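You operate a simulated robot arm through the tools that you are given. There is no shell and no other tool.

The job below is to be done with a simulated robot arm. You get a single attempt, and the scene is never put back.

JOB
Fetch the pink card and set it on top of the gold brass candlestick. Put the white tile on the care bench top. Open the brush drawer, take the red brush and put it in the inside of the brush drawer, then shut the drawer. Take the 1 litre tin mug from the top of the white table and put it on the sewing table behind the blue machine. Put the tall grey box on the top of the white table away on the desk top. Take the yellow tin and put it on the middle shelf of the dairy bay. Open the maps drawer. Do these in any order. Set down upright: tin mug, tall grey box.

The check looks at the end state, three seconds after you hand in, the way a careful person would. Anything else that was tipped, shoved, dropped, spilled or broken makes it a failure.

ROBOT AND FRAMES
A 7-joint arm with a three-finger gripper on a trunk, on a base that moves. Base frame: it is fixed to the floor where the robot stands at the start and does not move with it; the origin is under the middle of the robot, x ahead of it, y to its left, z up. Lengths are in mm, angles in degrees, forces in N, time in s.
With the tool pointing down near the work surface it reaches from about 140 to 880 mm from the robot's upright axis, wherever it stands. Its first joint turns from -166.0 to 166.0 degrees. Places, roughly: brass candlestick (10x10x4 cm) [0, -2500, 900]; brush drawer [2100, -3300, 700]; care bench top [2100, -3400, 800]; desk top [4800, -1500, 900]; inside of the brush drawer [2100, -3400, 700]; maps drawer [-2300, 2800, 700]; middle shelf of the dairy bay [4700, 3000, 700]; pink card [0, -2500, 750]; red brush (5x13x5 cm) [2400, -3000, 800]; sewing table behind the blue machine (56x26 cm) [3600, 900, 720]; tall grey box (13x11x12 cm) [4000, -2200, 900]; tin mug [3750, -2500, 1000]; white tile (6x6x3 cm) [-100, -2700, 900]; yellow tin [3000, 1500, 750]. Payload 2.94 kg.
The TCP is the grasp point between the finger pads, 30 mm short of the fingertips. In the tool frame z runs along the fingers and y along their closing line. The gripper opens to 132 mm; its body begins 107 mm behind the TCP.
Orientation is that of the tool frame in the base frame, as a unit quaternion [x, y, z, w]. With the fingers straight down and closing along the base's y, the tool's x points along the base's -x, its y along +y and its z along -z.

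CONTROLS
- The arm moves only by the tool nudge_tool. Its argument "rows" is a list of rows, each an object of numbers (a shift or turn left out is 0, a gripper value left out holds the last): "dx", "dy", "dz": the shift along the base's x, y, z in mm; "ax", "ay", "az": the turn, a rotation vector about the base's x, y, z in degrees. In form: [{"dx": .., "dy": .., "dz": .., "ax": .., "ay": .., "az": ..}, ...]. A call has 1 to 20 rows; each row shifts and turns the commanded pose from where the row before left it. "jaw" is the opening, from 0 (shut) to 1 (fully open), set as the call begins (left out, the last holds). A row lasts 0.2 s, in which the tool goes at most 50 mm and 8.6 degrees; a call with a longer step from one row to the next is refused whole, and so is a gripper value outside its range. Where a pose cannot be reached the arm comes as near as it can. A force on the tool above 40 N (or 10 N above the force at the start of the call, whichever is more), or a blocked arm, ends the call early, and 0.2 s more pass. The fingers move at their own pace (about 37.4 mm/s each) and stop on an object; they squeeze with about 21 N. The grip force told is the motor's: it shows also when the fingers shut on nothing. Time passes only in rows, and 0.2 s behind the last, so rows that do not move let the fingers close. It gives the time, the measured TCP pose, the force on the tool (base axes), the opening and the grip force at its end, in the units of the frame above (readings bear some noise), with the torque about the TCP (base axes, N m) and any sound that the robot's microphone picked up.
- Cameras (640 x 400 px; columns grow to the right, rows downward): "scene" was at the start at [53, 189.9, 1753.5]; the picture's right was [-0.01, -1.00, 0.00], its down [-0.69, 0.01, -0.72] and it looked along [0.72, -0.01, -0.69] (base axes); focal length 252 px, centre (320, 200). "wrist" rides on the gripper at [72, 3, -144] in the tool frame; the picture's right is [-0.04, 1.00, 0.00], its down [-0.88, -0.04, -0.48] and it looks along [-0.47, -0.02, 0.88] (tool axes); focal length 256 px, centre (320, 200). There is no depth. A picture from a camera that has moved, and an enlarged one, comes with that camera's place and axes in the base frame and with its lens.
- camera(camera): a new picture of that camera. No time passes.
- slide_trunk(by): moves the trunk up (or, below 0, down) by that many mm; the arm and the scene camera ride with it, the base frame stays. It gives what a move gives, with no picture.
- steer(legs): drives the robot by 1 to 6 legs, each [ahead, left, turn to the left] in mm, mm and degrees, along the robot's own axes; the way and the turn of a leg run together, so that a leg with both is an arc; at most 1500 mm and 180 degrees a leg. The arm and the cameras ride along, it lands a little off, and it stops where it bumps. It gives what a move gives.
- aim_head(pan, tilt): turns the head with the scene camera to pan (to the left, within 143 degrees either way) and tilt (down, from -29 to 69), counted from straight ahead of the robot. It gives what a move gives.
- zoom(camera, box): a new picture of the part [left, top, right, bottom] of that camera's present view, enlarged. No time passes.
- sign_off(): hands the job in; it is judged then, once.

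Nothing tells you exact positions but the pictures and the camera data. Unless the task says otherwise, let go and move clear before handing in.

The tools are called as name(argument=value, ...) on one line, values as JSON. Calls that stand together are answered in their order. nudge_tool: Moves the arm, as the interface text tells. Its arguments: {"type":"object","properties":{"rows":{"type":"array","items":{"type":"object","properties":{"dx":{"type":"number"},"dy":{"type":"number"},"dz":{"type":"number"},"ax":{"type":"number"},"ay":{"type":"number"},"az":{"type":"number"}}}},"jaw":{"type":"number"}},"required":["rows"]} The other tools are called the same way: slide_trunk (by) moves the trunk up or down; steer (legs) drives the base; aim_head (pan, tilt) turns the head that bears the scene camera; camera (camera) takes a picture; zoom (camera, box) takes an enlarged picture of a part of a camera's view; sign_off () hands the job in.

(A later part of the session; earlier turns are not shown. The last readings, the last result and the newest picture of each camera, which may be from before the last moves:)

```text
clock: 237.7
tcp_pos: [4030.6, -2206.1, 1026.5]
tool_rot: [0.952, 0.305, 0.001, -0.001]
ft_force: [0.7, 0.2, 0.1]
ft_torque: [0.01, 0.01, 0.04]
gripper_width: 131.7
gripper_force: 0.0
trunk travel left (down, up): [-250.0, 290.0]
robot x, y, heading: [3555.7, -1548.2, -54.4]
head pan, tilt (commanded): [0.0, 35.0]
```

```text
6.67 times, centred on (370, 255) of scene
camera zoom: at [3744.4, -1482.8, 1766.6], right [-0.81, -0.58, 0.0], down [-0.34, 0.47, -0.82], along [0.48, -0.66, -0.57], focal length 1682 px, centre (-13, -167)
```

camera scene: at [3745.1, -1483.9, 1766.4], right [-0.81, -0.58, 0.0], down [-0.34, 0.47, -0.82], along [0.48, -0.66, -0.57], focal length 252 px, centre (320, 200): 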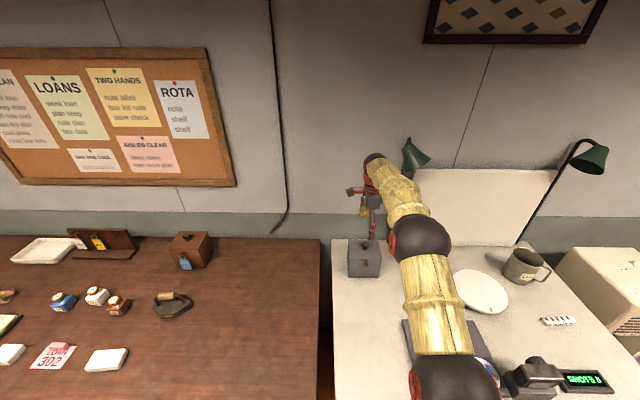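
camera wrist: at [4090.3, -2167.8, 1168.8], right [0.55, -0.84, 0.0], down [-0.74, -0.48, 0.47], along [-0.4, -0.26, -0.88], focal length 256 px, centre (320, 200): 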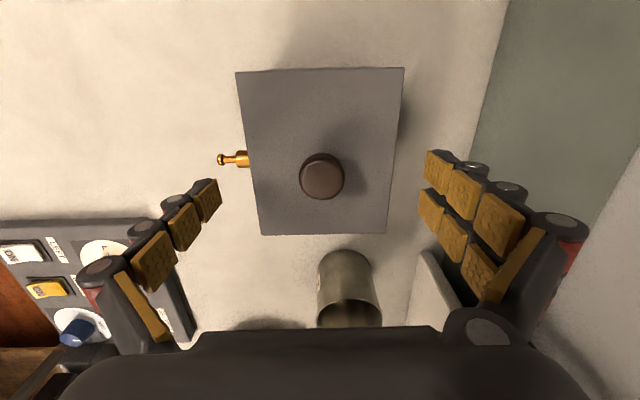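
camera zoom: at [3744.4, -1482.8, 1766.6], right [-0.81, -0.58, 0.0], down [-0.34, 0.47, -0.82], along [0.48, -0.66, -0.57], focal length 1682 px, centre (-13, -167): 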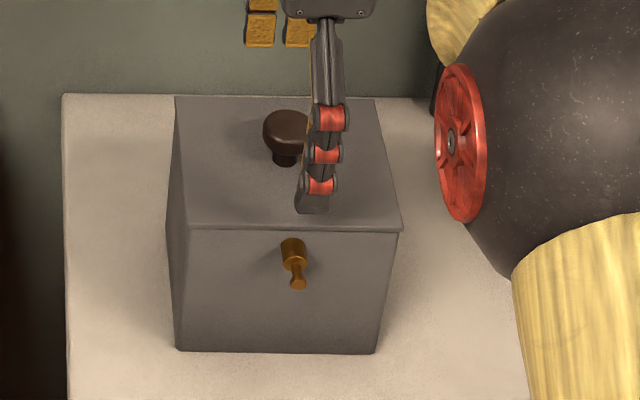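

The brass pin would block a body grip, but the box has a mushroom knob on top, centred under the tool (~32 mm cap). I'll grip the knob and test-lift slightly to check the box comes with it.

nudge_tool(rows=[{"dx": 3.2, "dy": 0.6, "dz": -7}, {"dz": 0}], jaw=0.5)

camera(camera="wrist")

zoom(camera="scene", box=[340, 205, 400, 265])

```text
clock: 238.3
tcp_pos: [4033.9, -2206.6, 1018.7]
tool_rot: [0.953, 0.304, 0.001, 0.001]
ft_force: [0.1, -0.3, -0.1]
ft_torque: [-0.01, 0.01, -0.04]
gripper_width: 90.3
gripper_force: 1.6
trunk travel left (down, up): [-250.0, 290.0]
robot x, y, heading: [3556.6, -1546.0, -54.1]
head pan, tilt (commanded): [0.0, 35.0]
```

```text
taken
camera wrist: at [4093.6, -2166.8, 1161.3], right [0.55, -0.84, 0.0], down [-0.74, -0.48, 0.47], along [-0.4, -0.26, -0.88], focal length 256 px, centre (320, 200)
```

wrist: 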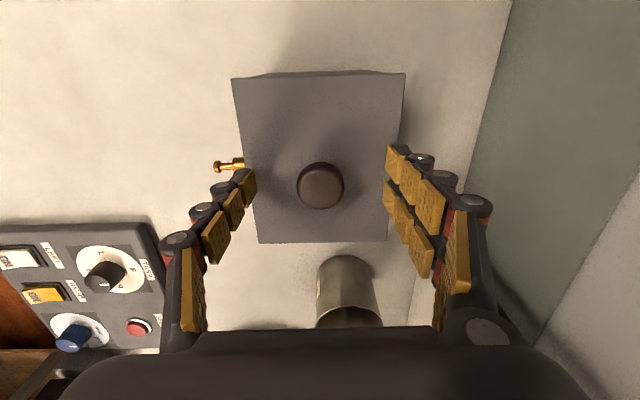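

```text
6.67 times, centred on (370, 235) of scene
camera zoom: at [3744.4, -1482.8, 1766.6], right [-0.81, -0.58, 0.0], down [-0.34, 0.47, -0.82], along [0.48, -0.66, -0.57], focal length 1682 px, centre (-13, -33)
```

zoom: 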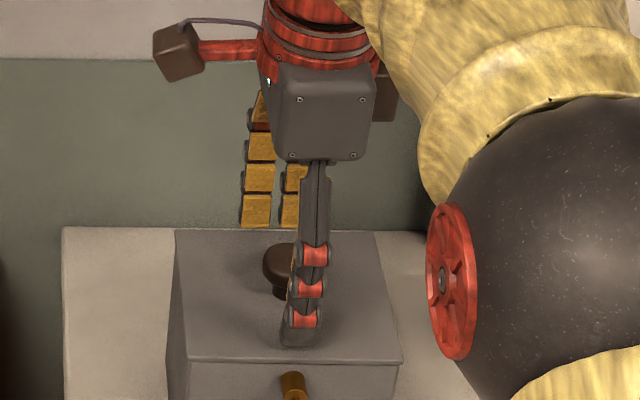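

Wrist view confirms the knob is centred between the fingers. Closing on it.

nudge_tool(rows=[{"dz": 0}, {"dz": 0}, {"dz": 0}, {"dz": 0}, {"dz": 0}, {"dz": 0}], jaw=0.0)

camera(camera="wrist")

```text
clock: 239.7
tcp_pos: [4033.3, -2205.7, 1018.5]
tool_rot: [0.953, 0.304, 0.001, -0.001]
ft_force: [-0.5, -0.5, 0.5]
ft_torque: [0.0, -0.03, 0.0]
gripper_width: 29.5
gripper_force: 21.1
trunk travel left (down, up): [-250.0, 290.0]
robot x, y, heading: [3551.9, -1547.0, -54.5]
head pan, tilt (commanded): [0.0, 35.0]
heard: snap
```

```text
taken
camera wrist: at [4093.5, -2166.7, 1161.3], right [0.55, -0.84, 0.0], down [-0.74, -0.48, 0.47], along [-0.4, -0.26, -0.88], focal length 256 px, centre (320, 200)
```

wrist: 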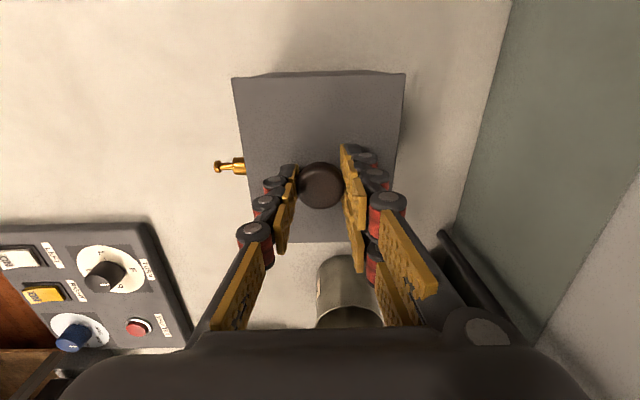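

I heard a "snap". Checking closely before lifting.

zoom(camera="wrist", box=[220, 60, 420, 260])

zoom(camera="scene", box=[335, 205, 405, 285])

camera(camera="scene")

```text
2.00 times, centred on (320, 160) of wrist
camera zoom: at [4093.5, -2166.7, 1161.3], right [0.55, -0.84, 0.0], down [-0.74, -0.48, 0.47], along [-0.4, -0.26, -0.88], focal length 512 px, centre (320, 280)
```

zoom: 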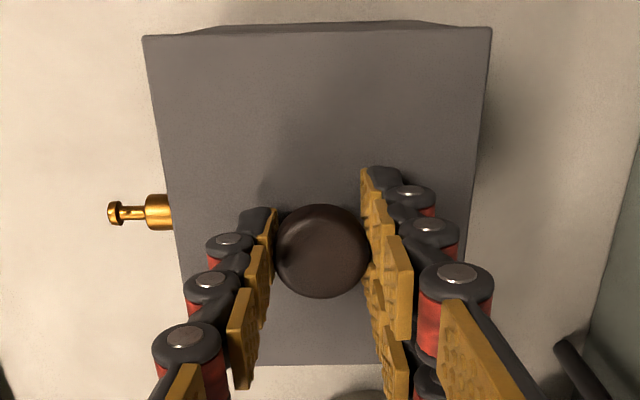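

```text
5.00 times, centred on (370, 245) of scene
camera zoom: at [3744.3, -1482.7, 1766.6], right [-0.81, -0.58, 0.0], down [-0.34, 0.47, -0.82], along [0.48, -0.66, -0.57], focal length 1261 px, centre (70, -25)
```

zoom: 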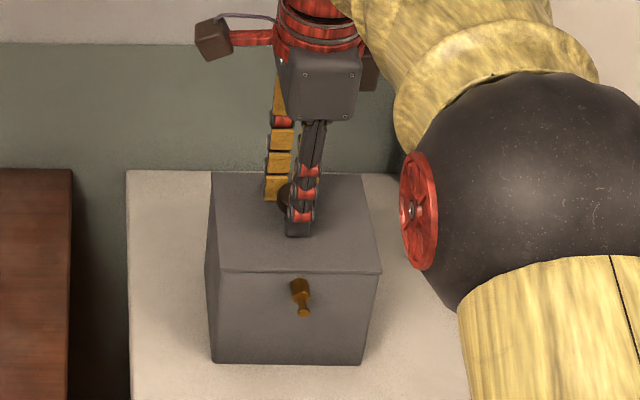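

```text
taken
camera scene: at [3744.3, -1482.7, 1766.6], right [-0.81, -0.58, 0.0], down [-0.34, 0.47, -0.82], along [0.48, -0.66, -0.57], focal length 252 px, centre (320, 200)
```

scene: 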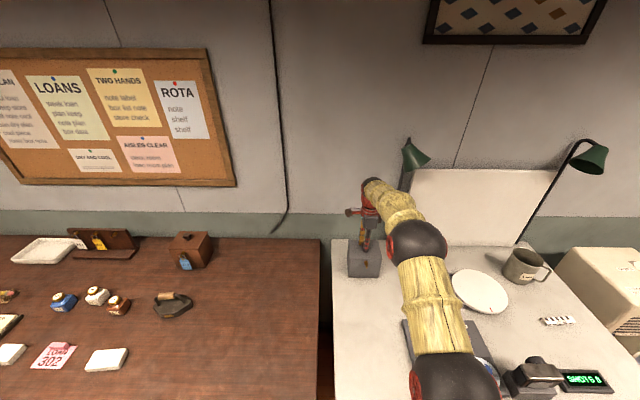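

Nothing visibly changed. I'll test-lift by a few millimetres.

nudge_tool(rows=[{"dz": 4}, {"dz": 4}])

zoom(camera="scene", box=[335, 205, 405, 285])

zoom(camera="wrist", box=[220, 60, 420, 260])

```text
clock: 240.3
tcp_pos: [4033.0, -2204.6, 1026.4]
tool_rot: [0.952, 0.305, 0.001, -0.001]
ft_force: [-0.1, -0.6, -0.8]
ft_torque: [0.0, -0.01, -0.04]
gripper_width: 29.9
gripper_force: 20.5
trunk travel left (down, up): [-250.0, 290.0]
robot x, y, heading: [3556.3, -1541.5, -54.0]
head pan, tilt (commanded): [0.0, 35.0]
```

```text
5.00 times, centred on (370, 245) of scene
camera zoom: at [3744.2, -1482.6, 1766.6], right [-0.81, -0.58, 0.0], down [-0.34, 0.47, -0.82], along [0.48, -0.66, -0.57], focal length 1261 px, centre (70, -25)
```

zoom: 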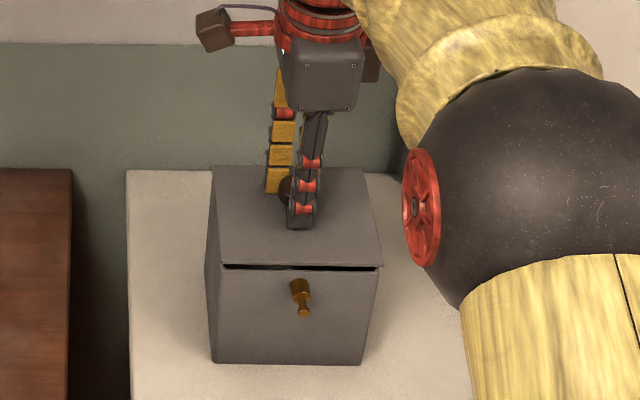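

```text
2.00 times, centred on (320, 160) of wrist
camera zoom: at [4093.1, -2166.8, 1170.2], right [0.55, -0.84, 0.0], down [-0.74, -0.48, 0.47], along [-0.4, -0.26, -0.88], focal length 512 px, centre (320, 280)
```

zoom: 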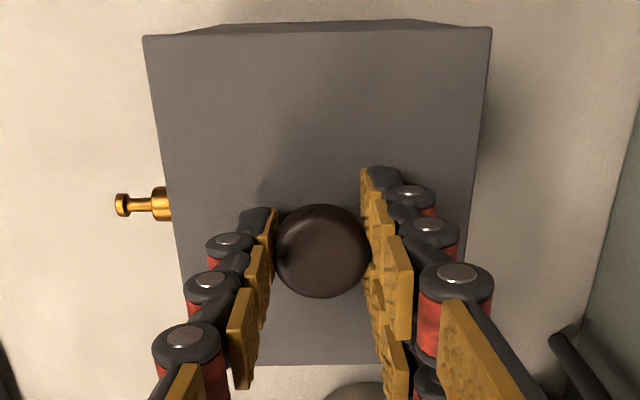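

The lid is separate. I'll lower it straight back into place and release.

nudge_tool(rows=[{"dz": -4}, {"dz": -3}])

nudge_tool(rows=[{"dz": -1.5}])

zoom(camera="scene", box=[335, 205, 405, 285])

```text
clock: 240.9
tcp_pos: [4033.3, -2206.2, 1018.8]
tool_rot: [0.952, 0.305, 0.001, 0.0]
ft_force: [0.1, -0.9, -1.1]
ft_torque: [0.0, -0.01, 0.02]
gripper_width: 29.5
gripper_force: 20.6
trunk travel left (down, up): [-250.0, 290.0]
robot x, y, heading: [3555.7, -1549.7, -53.9]
head pan, tilt (commanded): [0.0, 35.0]
```

```text
clock: 241.3
tcp_pos: [4032.0, -2204.8, 1017.3]
tool_rot: [0.952, 0.305, 0.002, 0.0]
ft_force: [-0.9, -1.0, 0.1]
ft_torque: [0.02, 0.03, 0.02]
gripper_width: 29.3
gripper_force: 21.3
trunk travel left (down, up): [-250.0, 290.0]
robot x, y, heading: [3554.2, -1548.6, -54.3]
head pan, tilt (commanded): [0.0, 35.0]
```

```text
5.00 times, centred on (370, 245) of scene
camera zoom: at [3744.2, -1482.6, 1766.6], right [-0.81, -0.58, 0.0], down [-0.34, 0.47, -0.82], along [0.48, -0.66, -0.57], focal length 1261 px, centre (70, -25)
```

zoom: 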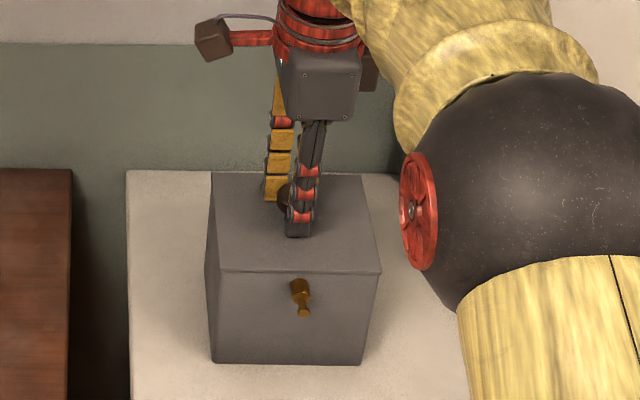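

The lid is back flush. I'll press down lightly in case it has a catch, then release.

nudge_tool(rows=[{"dz": -2}, {"dz": 0}])

```text
clock: 241.9
tcp_pos: [4033.0, -2205.0, 1017.5]
tool_rot: [0.952, 0.305, 0.001, 0.001]
ft_force: [-0.6, -1.2, 10.5]
ft_torque: [-0.04, -0.02, -0.01]
gripper_width: 29.3
gripper_force: 20.6
trunk travel left (down, up): [-250.0, 290.0]
robot x, y, heading: [3558.8, -1544.3, -54.2]
head pan, tilt (commanded): [0.0, 35.0]
```

Seated. I'll release the knob and instead grip the body with the tool rolled ~35°, so the front finger passes beside the brass pin and the grip axis runs through the box's middle.

nudge_tool(rows=[{"dz": 1}, {"dz": 0}, {"dz": 0}, {"dz": 0}, {"dz": 0}, {"dz": 0}, {"dz": 0}], jaw=1.0)

nudge_tool(rows=[{"dz": 35}, {"dz": 35}])

zoom(camera="scene", box=[335, 205, 405, 285])

camera(camera="wrist")

```text
clock: 243.5
tcp_pos: [4031.7, -2204.6, 1016.6]
tool_rot: [0.952, 0.305, 0.001, -0.001]
ft_force: [-0.3, -0.4, 0.3]
ft_torque: [0.02, -0.01, -0.01]
gripper_width: 132.1
gripper_force: 0.1
trunk travel left (down, up): [-250.0, 290.0]
robot x, y, heading: [3555.2, -1541.9, -54.0]
head pan, tilt (commanded): [0.0, 35.0]
heard: snap
```

```text
clock: 244.1
tcp_pos: [4032.9, -2204.1, 1086.8]
tool_rot: [0.952, 0.305, 0.001, 0.0]
ft_force: [-0.4, 0.6, 0.4]
ft_torque: [-0.04, 0.01, 0.0]
gripper_width: 131.7
gripper_force: 0.0
trunk travel left (down, up): [-250.0, 290.0]
robot x, y, heading: [3558.8, -1545.5, -54.7]
head pan, tilt (commanded): [0.0, 35.0]
```

```text
5.00 times, centred on (370, 245) of scene
camera zoom: at [3743.7, -1481.9, 1766.6], right [-0.81, -0.58, 0.0], down [-0.34, 0.47, -0.82], along [0.48, -0.66, -0.57], focal length 1261 px, centre (70, -25)
```

zoom: 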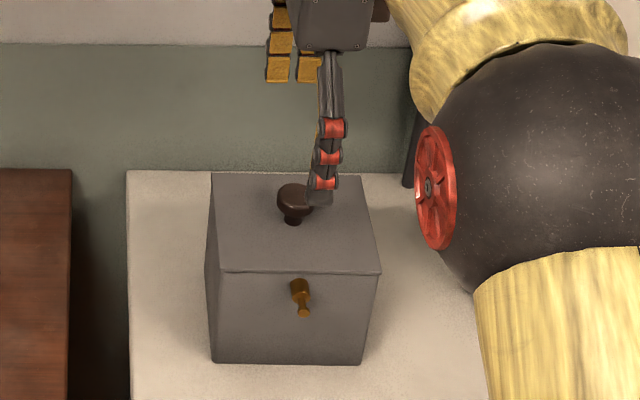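

```text
taken
camera wrist: at [4092.3, -2164.7, 1229.5], right [0.55, -0.84, 0.0], down [-0.74, -0.48, 0.47], along [-0.4, -0.26, -0.88], focal length 256 px, centre (320, 200)
```

wrist: 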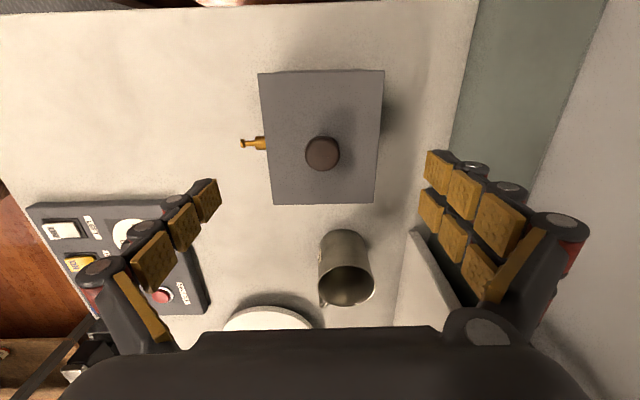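

The snap on release was the lid's catch re-engaging — the lid is latched again. Now the rolled-tool grasp: hovering to the upper-left of the box.

nudge_tool(rows=[{"dx": 12, "dy": 8.3, "dz": 5, "ax": -3.38, "ay": 4.74}, {"dx": 12, "dy": 8.3, "dz": 0, "ax": -3.38, "ay": 4.74}, {"dx": 12, "dy": 8.3, "dz": -5, "ax": -3.38, "ay": 4.74}, {"dx": 12, "dy": 8.3, "dz": -10, "ax": -3.38, "ay": 4.74}, {"dx": 12, "dy": 8.3, "dz": -15, "ax": -3.38, "ay": 4.74}, {"dx": 12, "dy": 8.3, "dz": -18, "ax": -3.38, "ay": 4.74}])

camera(camera="wrist")

camera(camera="scene")

```text
clock: 245.5
tcp_pos: [4105.0, -2153.7, 1043.8]
tool_rot: [0.909, 0.29, -0.286, 0.092]
ft_force: [-0.4, 0.8, 1.5]
ft_torque: [0.01, -0.02, -0.01]
gripper_width: 132.1
gripper_force: 0.1
trunk travel left (down, up): [-250.0, 290.0]
robot x, y, heading: [3556.6, -1546.5, -54.5]
head pan, tilt (commanded): [0.0, 35.0]
```

```text
taken
camera wrist: at [4221.7, -2074.9, 1119.6], right [0.55, -0.83, 0.03], down [-0.39, -0.23, 0.89], along [-0.74, -0.5, -0.45], focal length 256 px, centre (320, 200)
```

wrist: 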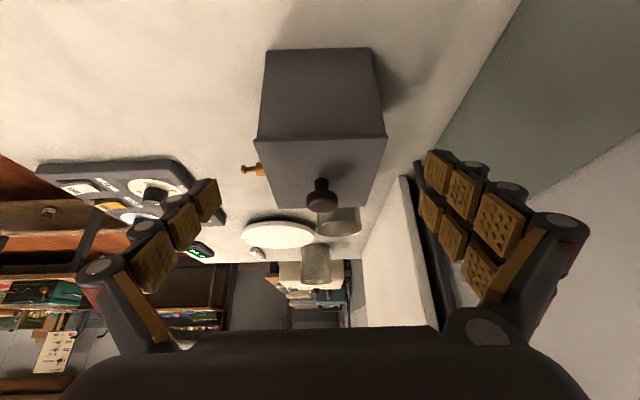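

```text
taken
camera scene: at [3745.2, -1482.8, 1766.4], right [-0.81, -0.58, 0.0], down [-0.34, 0.47, -0.82], along [0.48, -0.66, -0.57], focal length 252 px, centre (320, 200)
```

scene: 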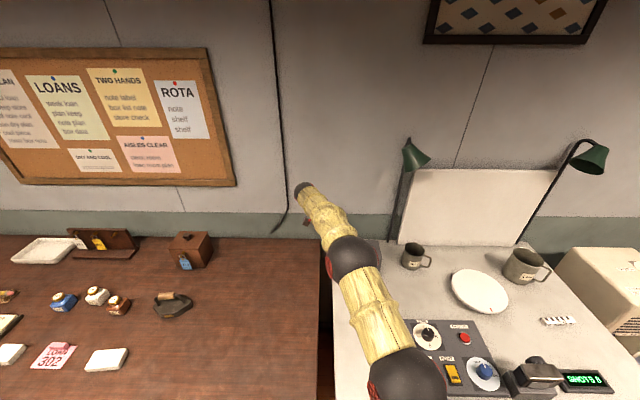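

Aligned: the box is centred between the fingers in this rolled view. Sliding in along the tool axis in stages.

nudge_tool(rows=[{"dx": -11.7, "dy": -8.3, "dz": -20.5}, {"dx": -11.7, "dy": -8.3, "dz": -20.5}, {"dx": -11.7, "dy": -8.3, "dz": -20.5}])

camera(camera="wrist")

```text
clock: 246.3
tcp_pos: [4068.8, -2180.4, 983.4]
tool_rot: [0.909, 0.291, -0.284, 0.092]
ft_force: [-0.3, -0.2, 1.0]
ft_torque: [0.06, -0.02, -0.02]
gripper_width: 131.6
gripper_force: 0.0
trunk travel left (down, up): [-250.0, 290.0]
robot x, y, heading: [3553.7, -1546.0, -54.2]
head pan, tilt (commanded): [0.0, 35.0]
```

```text
taken
camera wrist: at [4186.8, -2100.4, 1058.8], right [0.55, -0.83, 0.03], down [-0.39, -0.23, 0.89], along [-0.74, -0.5, -0.45], focal length 256 px, centre (320, 200)
```

wrist: 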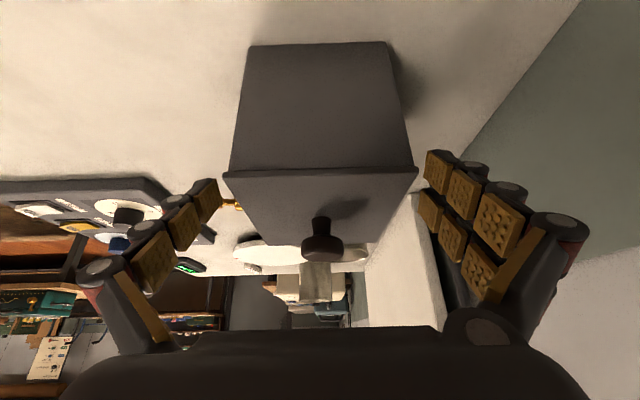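

Clearance is even on both sides. Continuing the slide to the box centre.

nudge_tool(rows=[{"dx": -11.7, "dy": -8.3, "dz": -20.5}, {"dx": -11.7, "dy": -8.3, "dz": -20.5}, {"dx": -9.4, "dy": -6.6, "dz": -16.4}])

camera(camera="wrist")

camera(camera="scene")

```text
clock: 247.1
tcp_pos: [4035.5, -2202.9, 925.9]
tool_rot: [0.908, 0.292, -0.285, 0.091]
ft_force: [-0.5, -0.7, -0.1]
ft_torque: [0.01, -0.02, -0.01]
gripper_width: 131.7
gripper_force: 0.1
trunk travel left (down, up): [-250.0, 290.0]
robot x, y, heading: [3557.0, -1550.4, -54.0]
head pan, tilt (commanded): [0.0, 35.0]
```

```text
taken
camera wrist: at [4153.4, -2122.8, 1001.6], right [0.55, -0.83, 0.02], down [-0.39, -0.23, 0.89], along [-0.74, -0.5, -0.45], focal length 256 px, centre (320, 200)
```

wrist: 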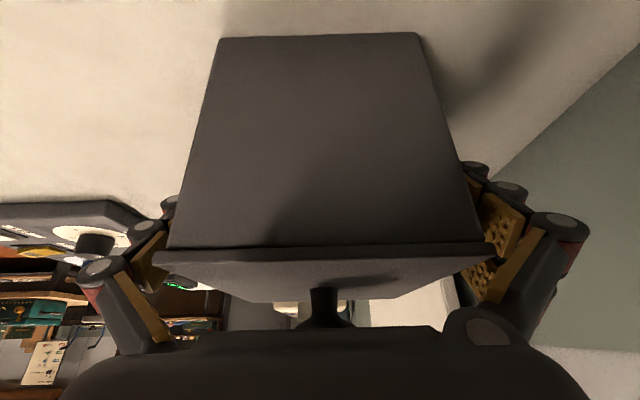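

```text
taken
camera scene: at [3744.4, -1482.6, 1766.6], right [-0.81, -0.58, 0.0], down [-0.34, 0.47, -0.82], along [0.48, -0.66, -0.57], focal length 252 px, centre (320, 200)
```

scene: 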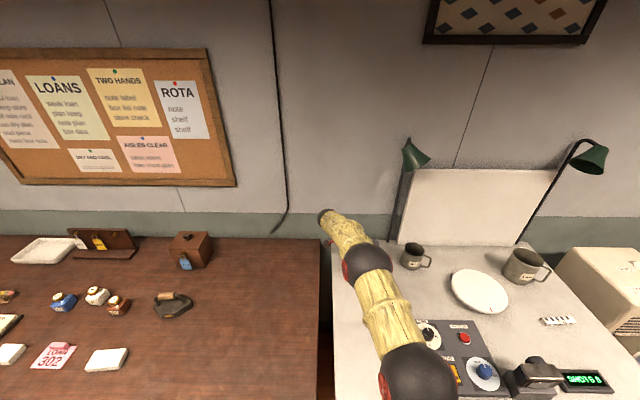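

In position. Closing on the box body.

nudge_tool(rows=[{"dz": 0}, {"dz": 0}, {"dz": 0}, {"dz": 0}], jaw=0.5)

camera(camera="wrist")

```text
clock: 248.1
tcp_pos: [4038.1, -2201.8, 928.7]
tool_rot: [0.909, 0.29, -0.284, 0.093]
ft_force: [7.1, -2.0, 14.1]
ft_torque: [0.74, -0.23, -0.25]
gripper_width: 114.2
gripper_force: 20.6
trunk travel left (down, up): [-250.0, 290.0]
robot x, y, heading: [3553.4, -1545.5, -54.2]
head pan, tilt (commanded): [0.0, 35.0]
heard: snap
```

```text
taken
camera wrist: at [4154.1, -2122.8, 1004.1], right [0.55, -0.83, 0.03], down [-0.39, -0.23, 0.89], along [-0.74, -0.5, -0.45], focal length 256 px, centre (320, 200)
```

wrist: 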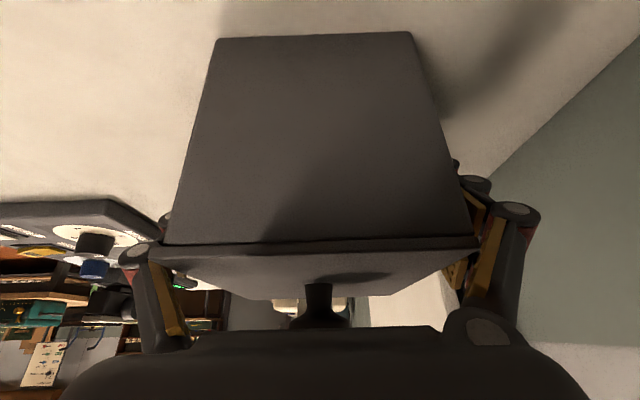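

The width (114 mm) and the "snap" mean the fingers caught the slightly overhanging lid rather than the body. I'll release and back out along the tool axis.

nudge_tool(rows=[{"dz": 0}, {"dz": 0}, {"dz": 0}, {"dz": 0}], jaw=1.0)

nudge_tool(rows=[{"dx": 8, "dy": 5.6, "dz": 14}, {"dx": 11.7, "dy": 8.3, "dz": 20.5}, {"dx": 11.7, "dy": 8.3, "dz": 20.5}, {"dx": 11.7, "dy": 8.3, "dz": 20.5}, {"dx": 11.7, "dy": 8.3, "dz": 20.5}, {"dx": 11.7, "dy": 8.3, "dz": 20.5}])

zoom(camera="wrist", box=[220, 20, 420, 220])

```text
clock: 249.1
tcp_pos: [4036.5, -2203.1, 925.7]
tool_rot: [0.909, 0.29, -0.285, 0.09]
ft_force: [0.1, 0.3, -0.1]
ft_torque: [0.02, 0.02, 0.0]
gripper_width: 132.0
gripper_force: 0.1
trunk travel left (down, up): [-250.0, 290.0]
robot x, y, heading: [3560.4, -1544.5, -54.2]
head pan, tilt (commanded): [0.0, 35.0]
heard: snap
```

```text
clock: 250.5
tcp_pos: [4103.9, -2155.6, 1043.0]
tool_rot: [0.909, 0.29, -0.285, 0.091]
ft_force: [0.0, 0.8, -0.5]
ft_torque: [-0.03, 0.03, 0.03]
gripper_width: 132.0
gripper_force: 0.0
trunk travel left (down, up): [-250.0, 290.0]
robot x, y, heading: [3557.6, -1547.9, -54.2]
head pan, tilt (commanded): [0.0, 35.0]
```

```text
2.00 times, centred on (320, 120) of wrist
camera zoom: at [4220.6, -2076.6, 1118.2], right [0.55, -0.83, 0.03], down [-0.39, -0.23, 0.89], along [-0.74, -0.5, -0.45], focal length 512 px, centre (320, 360)
```

zoom: 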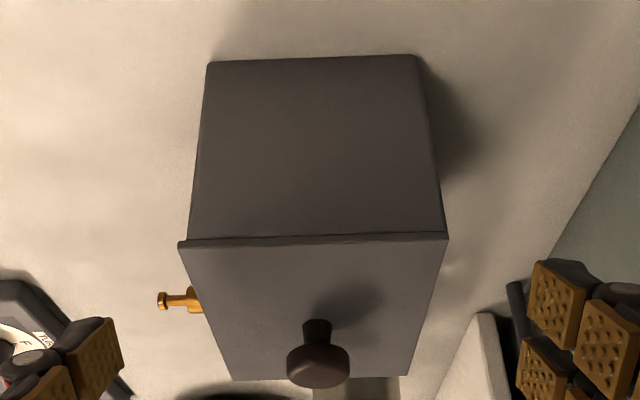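

The lid's thin overhang is the problem. I'll instead grip the body from its left side with the tool horizontal, fingers below the lid. First back to the standard pose and reposition left.

nudge_tool(rows=[{"dx": -6, "dy": 8, "dz": 10, "ax": 3.38, "ay": -4.74}, {"dx": -12, "dy": 16, "dz": 10, "ax": 3.38, "ay": -4.74}, {"dx": -18, "dy": 25, "dz": 10, "ax": 3.38, "ay": -4.74}, {"dx": -20, "dy": 28, "dz": 5, "ax": 3.38, "ay": -4.74}, {"dx": -20, "dy": 28, "dz": 5, "ax": 3.38, "ay": -4.74}, {"dx": -20, "dy": 28, "dz": 5, "ax": 3.38, "ay": -4.74}, {"dx": -25, "dy": 35}, {"dx": -25, "dy": 35}], jaw=0.9)

nudge_tool(rows=[{"az": 8.2}, {"az": 8.2}, {"az": 8.2}, {"az": 8.2}, {"az": 8.2}, {"az": 8.2}, {"az": 8.2}, {"az": 8.2}, {"az": 8.2}, {"az": 8.2}, {"az": 8.0}])

camera(camera="scene")

```text
clock: 252.3
tcp_pos: [3959.1, -1949.6, 1087.4]
tool_rot: [0.952, 0.305, 0.002, 0.002]
ft_force: [-1.0, 0.8, 0.8]
ft_torque: [-0.03, -0.01, 0.01]
gripper_width: 118.8
gripper_force: 0.0
trunk travel left (down, up): [-250.0, 290.0]
robot x, y, heading: [3555.9, -1547.0, -54.4]
head pan, tilt (commanded): [0.0, 35.0]
```

```text
clock: 254.7
tcp_pos: [3958.5, -1953.9, 1087.6]
tool_rot: [0.458, 0.889, 0.001, 0.0]
ft_force: [0.5, 0.5, -0.5]
ft_torque: [0.02, 0.01, 0.02]
gripper_width: 118.8
gripper_force: 0.0
trunk travel left (down, up): [-250.0, 290.0]
robot x, y, heading: [3555.2, -1546.0, -54.2]
head pan, tilt (commanded): [0.0, 35.0]
```

```text
taken
camera scene: at [3744.1, -1482.4, 1766.6], right [-0.81, -0.58, 0.0], down [-0.34, 0.47, -0.82], along [0.48, -0.66, -0.57], focal length 252 px, centre (320, 200)
```

scene: 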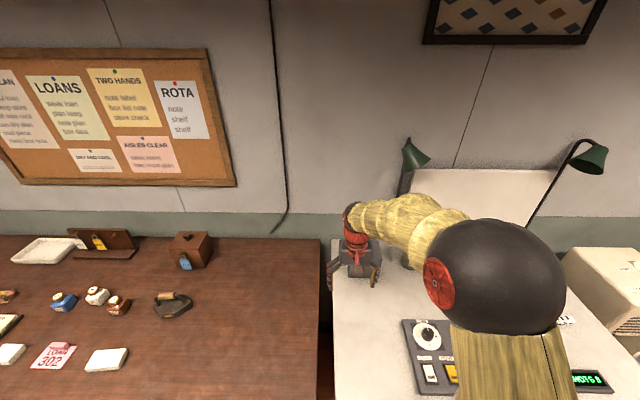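

steer(legs=[[0, 270, -0.5]])

nudge_tool(rows=[{"az": 8.2}, {"az": 8.2}, {"az": 8.2}, {"az": 8.2}, {"az": 8.2}, {"az": 8.2}, {"az": 8.2}, {"az": 8.2}, {"az": 8.2}, {"az": 8.2}, {"az": 8.0}], jaw=1.0)

camera(camera="scene")

camera(camera="wrist")

```text
clock: 256.6
tcp_pos: [4177.5, -1797.3, 1087.7]
tool_rot: [0.46, 0.888, -0.001, -0.001]
ft_force: [-0.3, 0.6, -0.5]
ft_torque: [0.01, 0.04, 0.01]
gripper_width: 118.5
gripper_force: 0.1
trunk travel left (down, up): [-250.0, 290.0]
robot x, y, heading: [3779.1, -1390.3, -54.6]
head pan, tilt (commanded): [0.0, 35.0]
```

```text
clock: 259.0
tcp_pos: [4178.1, -1795.8, 1087.9]
tool_rot: [-0.304, 0.953, 0.0, -0.002]
ft_force: [-0.8, 0.6, -0.3]
ft_torque: [0.02, -0.03, -0.01]
gripper_width: 131.9
gripper_force: 0.0
trunk travel left (down, up): [-250.0, 290.0]
robot x, y, heading: [3777.2, -1389.5, -54.5]
head pan, tilt (commanded): [0.0, 35.0]
```

```text
taken
camera scene: at [3965.5, -1324.8, 1766.6], right [-0.81, -0.58, 0.0], down [-0.33, 0.47, -0.82], along [0.48, -0.67, -0.57], focal length 252 px, centre (320, 200)
```

scene: 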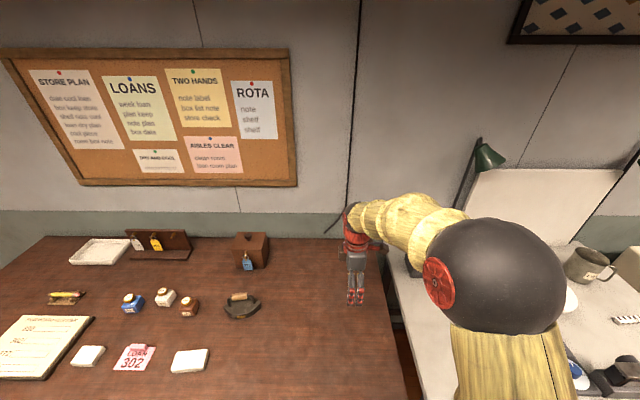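

```text
taken
camera wrist: at [4117.0, -1836.8, 1230.1], right [-0.54, 0.84, 0.0], down [0.74, 0.48, 0.47], along [0.4, 0.26, -0.88], focal length 256 px, centre (320, 200)
```

wrist: 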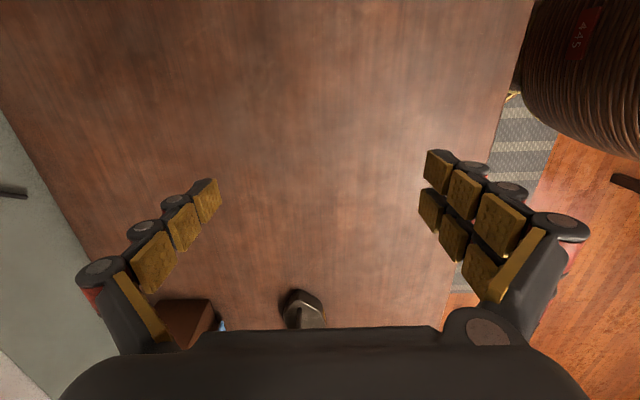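

The +90° yaw works. Now rolling the tool to point right while moving toward a standoff at the box's left side.

nudge_tool(rows=[{"dx": -1.3, "dy": -20, "dz": 0, "ax": -4.76, "ay": 6.68}, {"dx": -1.3, "dy": -25, "dz": 0, "ax": -4.76, "ay": 6.68}, {"dx": -1.3, "dy": -28, "dz": 0, "ax": -4.76, "ay": 6.68}, {"dx": -1.3, "dy": -30, "dz": -5, "ax": -4.76, "ay": 6.68}, {"dx": -1.3, "dy": -30, "dz": -5, "ax": -4.76, "ay": 6.68}, {"dx": -1.3, "dy": -30, "dz": -5, "ax": -4.76, "ay": 6.68}])

camera(camera="scene")

```text
clock: 260.4
tcp_pos: [4170.6, -1960.2, 1072.4]
tool_rot: [-0.274, 0.866, -0.128, -0.398]
ft_force: [0.6, -0.1, 0.5]
ft_torque: [0.03, -0.02, -0.04]
gripper_width: 131.8
gripper_force: 0.0
trunk travel left (down, up): [-250.0, 290.0]
robot x, y, heading: [3779.5, -1388.6, -54.8]
head pan, tilt (commanded): [0.0, 35.0]
```

```text
taken
camera scene: at [3966.2, -1325.5, 1766.5], right [-0.81, -0.58, 0.0], down [-0.33, 0.47, -0.82], along [0.48, -0.67, -0.57], focal length 252 px, centre (320, 200)
```

scene: 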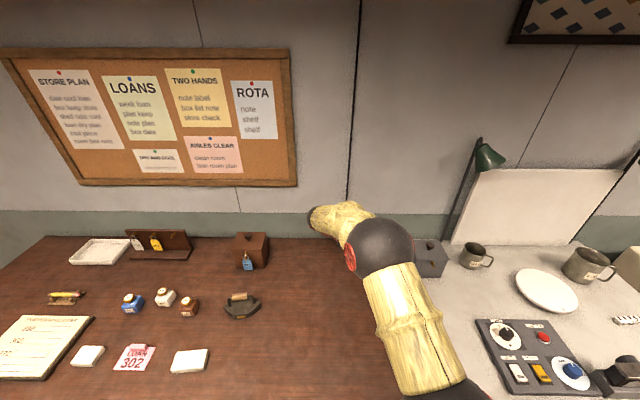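

nudge_tool(rows=[{"dx": -1.4, "dy": -30.6, "dz": -6, "ax": -4.76, "ay": 6.68}, {"dx": -1.4, "dy": -30.6, "dz": -10, "ax": -4.76, "ay": 6.68}, {"dx": -1.4, "dy": -30.6, "dz": -15, "ax": -4.76, "ay": 6.68}, {"dx": -1.4, "dy": -30.6, "dz": -20, "ax": -4.76, "ay": 6.68}, {"dx": -1.4, "dy": -30.6, "dz": -20, "ax": -4.6, "ay": 6.4}])

camera(camera="scene")

camera(camera="wrist")

```text
clock: 261.6
tcp_pos: [4163.6, -2113.1, 1001.0]
tool_rot: [0.213, -0.673, 0.218, 0.674]
ft_force: [0.1, -1.0, 0.1]
ft_torque: [0.11, -0.13, -0.09]
gripper_width: 131.7
gripper_force: 0.1
trunk travel left (down, up): [-250.0, 290.0]
robot x, y, heading: [3776.5, -1384.5, -54.7]
head pan, tilt (commanded): [0.0, 35.0]
```

```text
taken
camera scene: at [3966.3, -1325.6, 1766.4], right [-0.81, -0.58, 0.0], down [-0.33, 0.47, -0.82], along [0.48, -0.67, -0.57], focal length 252 px, centre (320, 200)
```

scene: 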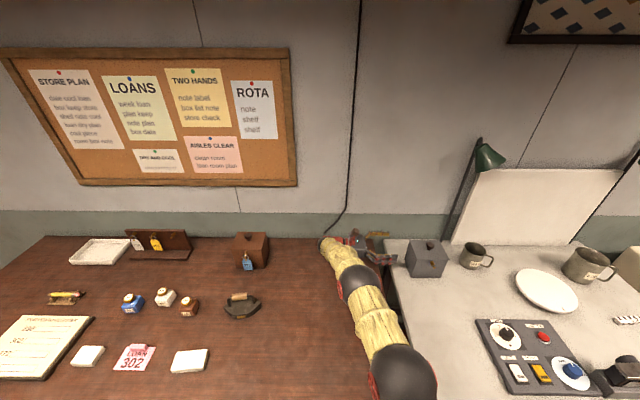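

```text
taken
camera wrist: at [4278.4, -2027.1, 1072.2], right [-0.58, 0.81, -0.05], down [0.41, 0.24, -0.88], along [-0.7, -0.53, -0.47], focal length 256 px, centre (320, 200)
```

wrist: 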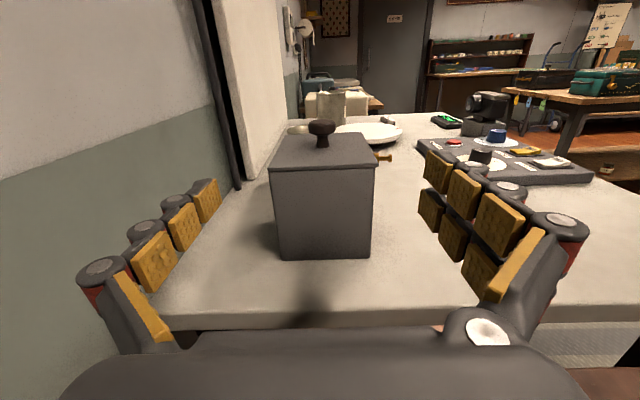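

Excellent — the tool now points right at the box's left face with the camera above. Lowering so the fingers will be just below the lid.

nudge_tool(rows=[{"dx": -1.2, "dy": 1.6, "dz": -20}, {"dx": -1.2, "dy": 1.6, "dz": -20}, {"dz": -15}, {"dz": -8}])

camera(camera="wrist")

camera(camera="scene")

```text
clock: 262.6
tcp_pos: [4161.1, -2109.1, 939.3]
tool_rot: [-0.213, 0.674, -0.216, -0.674]
ft_force: [0.0, -0.1, 1.1]
ft_torque: [-0.03, 0.0, -0.02]
gripper_width: 132.0
gripper_force: 0.0
trunk travel left (down, up): [-250.0, 290.0]
robot x, y, heading: [3776.6, -1387.8, -54.8]
head pan, tilt (commanded): [0.0, 35.0]
```

```text
taken
camera wrist: at [4276.1, -2023.5, 1010.1], right [-0.58, 0.81, -0.05], down [0.41, 0.24, -0.88], along [-0.7, -0.53, -0.47], focal length 256 px, centre (320, 200)
```

wrist: 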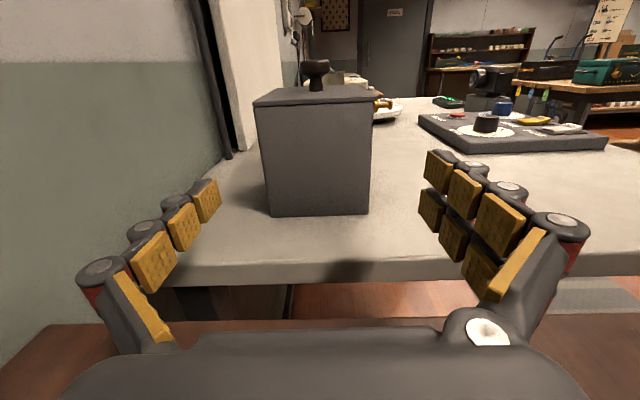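

```text
taken
camera scene: at [3965.8, -1325.1, 1766.6], right [-0.81, -0.58, 0.0], down [-0.33, 0.47, -0.82], along [0.48, -0.67, -0.57], focal length 252 px, centre (320, 200)
```

scene: 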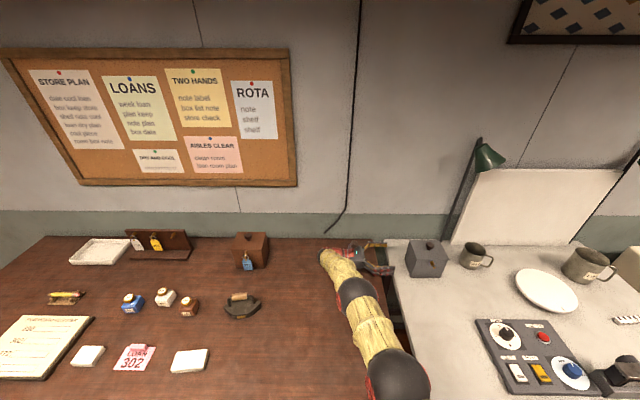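

Good view. To grip through the centre of mass and stay beneath the brass pin, I'll lower ~19 mm more, then slide in.

nudge_tool(rows=[{"dx": 1, "dy": -1.4, "dz": -10}, {"dz": -9}])

nudge_tool(rows=[{"dx": -16.3, "dy": -11.6}, {"dx": -16.3, "dy": -11.6}, {"dx": -16.3, "dy": -11.6}])

camera(camera="wrist")

zoom(camera="scene", box=[300, 220, 460, 320])

```text
clock: 263.2
tcp_pos: [4161.7, -2111.6, 919.7]
tool_rot: [-0.214, 0.674, -0.217, -0.673]
ft_force: [-0.9, -0.5, 0.0]
ft_torque: [0.0, -0.01, -0.03]
gripper_width: 132.0
gripper_force: 0.1
trunk travel left (down, up): [-250.0, 290.0]
robot x, y, heading: [3772.1, -1385.6, -54.2]
head pan, tilt (commanded): [0.0, 35.0]
```

```text
clock: 264.0
tcp_pos: [4112.0, -2145.5, 919.6]
tool_rot: [-0.214, 0.674, -0.217, -0.673]
ft_force: [0.8, 0.1, 0.1]
ft_torque: [0.0, 0.02, 0.01]
gripper_width: 131.9
gripper_force: 0.0
trunk travel left (down, up): [-250.0, 290.0]
robot x, y, heading: [3773.5, -1382.9, -54.7]
head pan, tilt (commanded): [0.0, 35.0]
```

```text
taken
camera wrist: at [4227.9, -2060.3, 990.7], right [-0.58, 0.81, -0.05], down [0.41, 0.24, -0.88], along [-0.7, -0.53, -0.47], focal length 256 px, centre (320, 200)
```

wrist: 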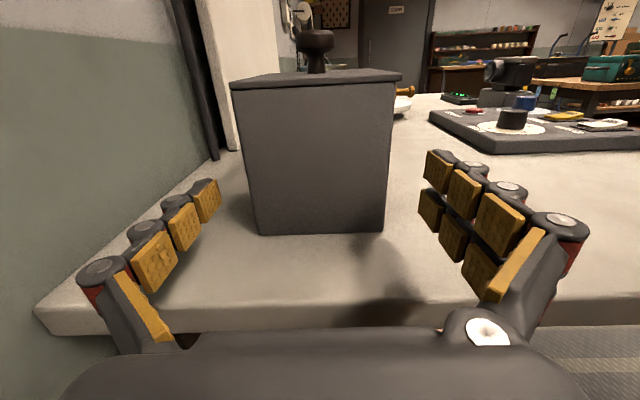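

```text
4.00 times, centred on (380, 270) of scene
camera zoom: at [3965.7, -1325.0, 1766.6], right [-0.81, -0.58, 0.0], down [-0.33, 0.47, -0.82], along [0.48, -0.67, -0.57], focal length 1009 px, centre (80, -80)
```

zoom: 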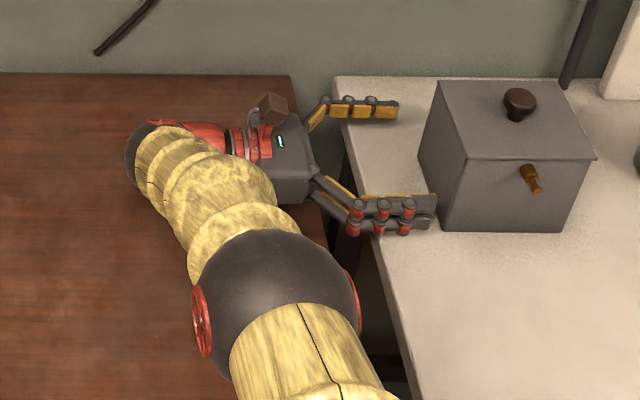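

Both views confirm good alignment. Sliding the fingers along the box's front and back faces.

nudge_tool(rows=[{"dx": -16.3, "dy": -11.6}, {"dx": -16.3, "dy": -11.6}])

camera(camera="wrist")

zoom(camera="scene", box=[340, 230, 460, 320])

```text
clock: 264.6
tcp_pos: [4079.8, -2169.2, 920.3]
tool_rot: [-0.215, 0.674, -0.217, -0.673]
ft_force: [0.0, -0.1, -0.2]
ft_torque: [-0.01, 0.01, -0.05]
gripper_width: 131.8
gripper_force: 0.0
trunk travel left (down, up): [-250.0, 290.0]
robot x, y, heading: [3778.4, -1386.8, -54.5]
head pan, tilt (commanded): [0.0, 35.0]
```

```text
taken
camera wrist: at [4195.4, -2083.7, 991.1], right [-0.58, 0.81, -0.05], down [0.41, 0.24, -0.88], along [-0.7, -0.53, -0.47], focal length 256 px, centre (320, 200)
```

wrist: 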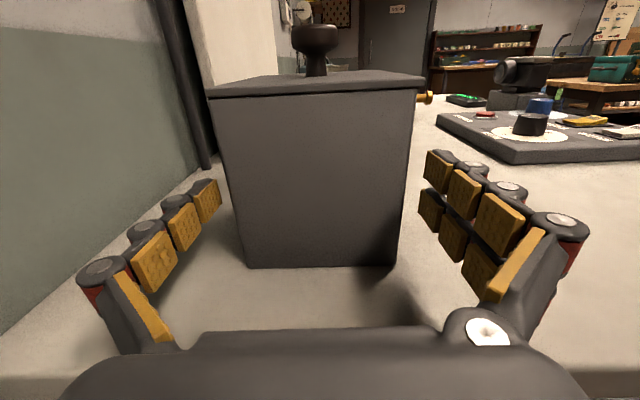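

```text
4.44 times, centred on (400, 275) of scene
camera zoom: at [3965.5, -1325.2, 1766.6], right [-0.81, -0.58, 0.0], down [-0.33, 0.47, -0.82], along [0.48, -0.67, -0.57], focal length 1121 px, centre (-36, -133)
```

zoom: 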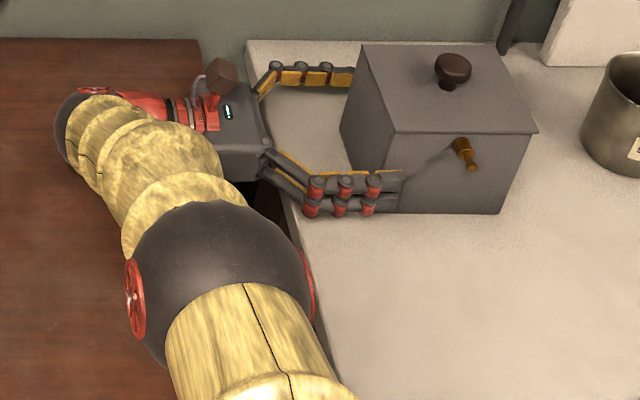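

The brass pin sits ~13 mm above the upper finger's path, so deeper insertion is safe. Sliding 45 mm more and closing.

nudge_tool(rows=[{"dx": -12.2, "dy": -8.7}, {"dx": -12.2, "dy": -8.7}, {"dx": -12.2, "dy": -8.7}])

nudge_tool(rows=[{"dz": 0}, {"dz": 0}, {"dz": 0}, {"dz": 0}], jaw=0.6)

zoom(camera="scene", box=[340, 230, 460, 320])

camera(camera="wrist")

```text
clock: 265.4
tcp_pos: [4043.3, -2196.2, 919.3]
tool_rot: [-0.214, 0.674, -0.217, -0.673]
ft_force: [-0.1, 0.1, -0.4]
ft_torque: [0.0, 0.02, 0.02]
gripper_width: 132.0
gripper_force: 0.0
trunk travel left (down, up): [-250.0, 290.0]
robot x, y, heading: [3773.0, -1386.5, -54.7]
head pan, tilt (commanded): [0.0, 35.0]
```

```text
clock: 266.4
tcp_pos: [4043.4, -2194.4, 919.7]
tool_rot: [-0.214, 0.674, -0.216, -0.673]
ft_force: [1.0, -0.3, 1.3]
ft_torque: [0.03, 0.04, 0.09]
gripper_width: 109.9
gripper_force: 20.8
trunk travel left (down, up): [-250.0, 290.0]
robot x, y, heading: [3779.1, -1389.5, -54.3]
head pan, tilt (commanded): [0.0, 35.0]
```

```text
4.44 times, centred on (400, 275) of scene
camera zoom: at [3965.7, -1325.1, 1766.6], right [-0.81, -0.58, 0.0], down [-0.33, 0.47, -0.82], along [0.48, -0.67, -0.57], focal length 1121 px, centre (-36, -133)
```

zoom: 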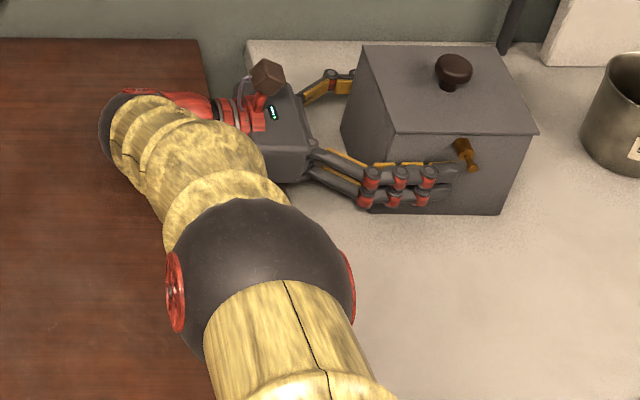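

```text
taken
camera wrist: at [4159.8, -2109.5, 989.9], right [-0.58, 0.81, -0.05], down [0.41, 0.24, -0.88], along [-0.7, -0.53, -0.47], focal length 256 px, centre (320, 200)
```

wrist: 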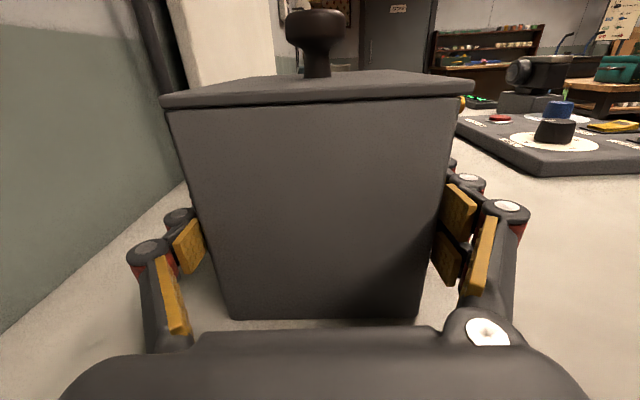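

Gripped on the body (110 mm), no snap. Test lift.

nudge_tool(rows=[{"dz": 6}, {"dz": 8}, {"dz": 10}])

camera(camera="wrist")

zoom(camera="scene", box=[340, 230, 460, 320])

```text
clock: 267.2
tcp_pos: [4043.6, -2195.0, 942.5]
tool_rot: [-0.213, 0.674, -0.217, -0.673]
ft_force: [-0.2, 0.3, -4.9]
ft_torque: [0.02, -0.04, 0.01]
gripper_width: 109.7
gripper_force: 21.1
trunk travel left (down, up): [-250.0, 290.0]
robot x, y, heading: [3777.1, -1389.3, -54.5]
head pan, tilt (commanded): [0.0, 35.0]
```

```text
taken
camera wrist: at [4159.0, -2109.1, 1013.9], right [-0.58, 0.81, -0.05], down [0.41, 0.24, -0.88], along [-0.7, -0.53, -0.47], focal length 256 px, centre (320, 200)
```

wrist: 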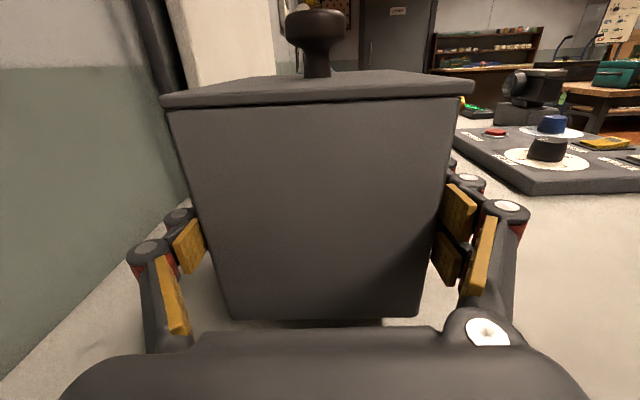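

```text
4.44 times, centred on (400, 275) of scene
camera zoom: at [3965.7, -1325.4, 1766.6], right [-0.81, -0.58, 0.0], down [-0.33, 0.47, -0.82], along [0.48, -0.67, -0.57], focal length 1121 px, centre (-36, -133)
```

zoom: 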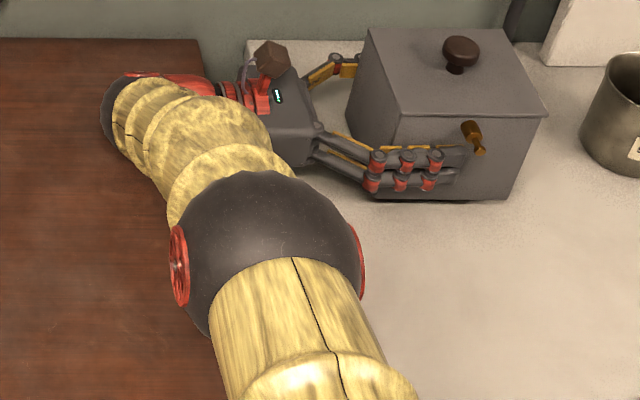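

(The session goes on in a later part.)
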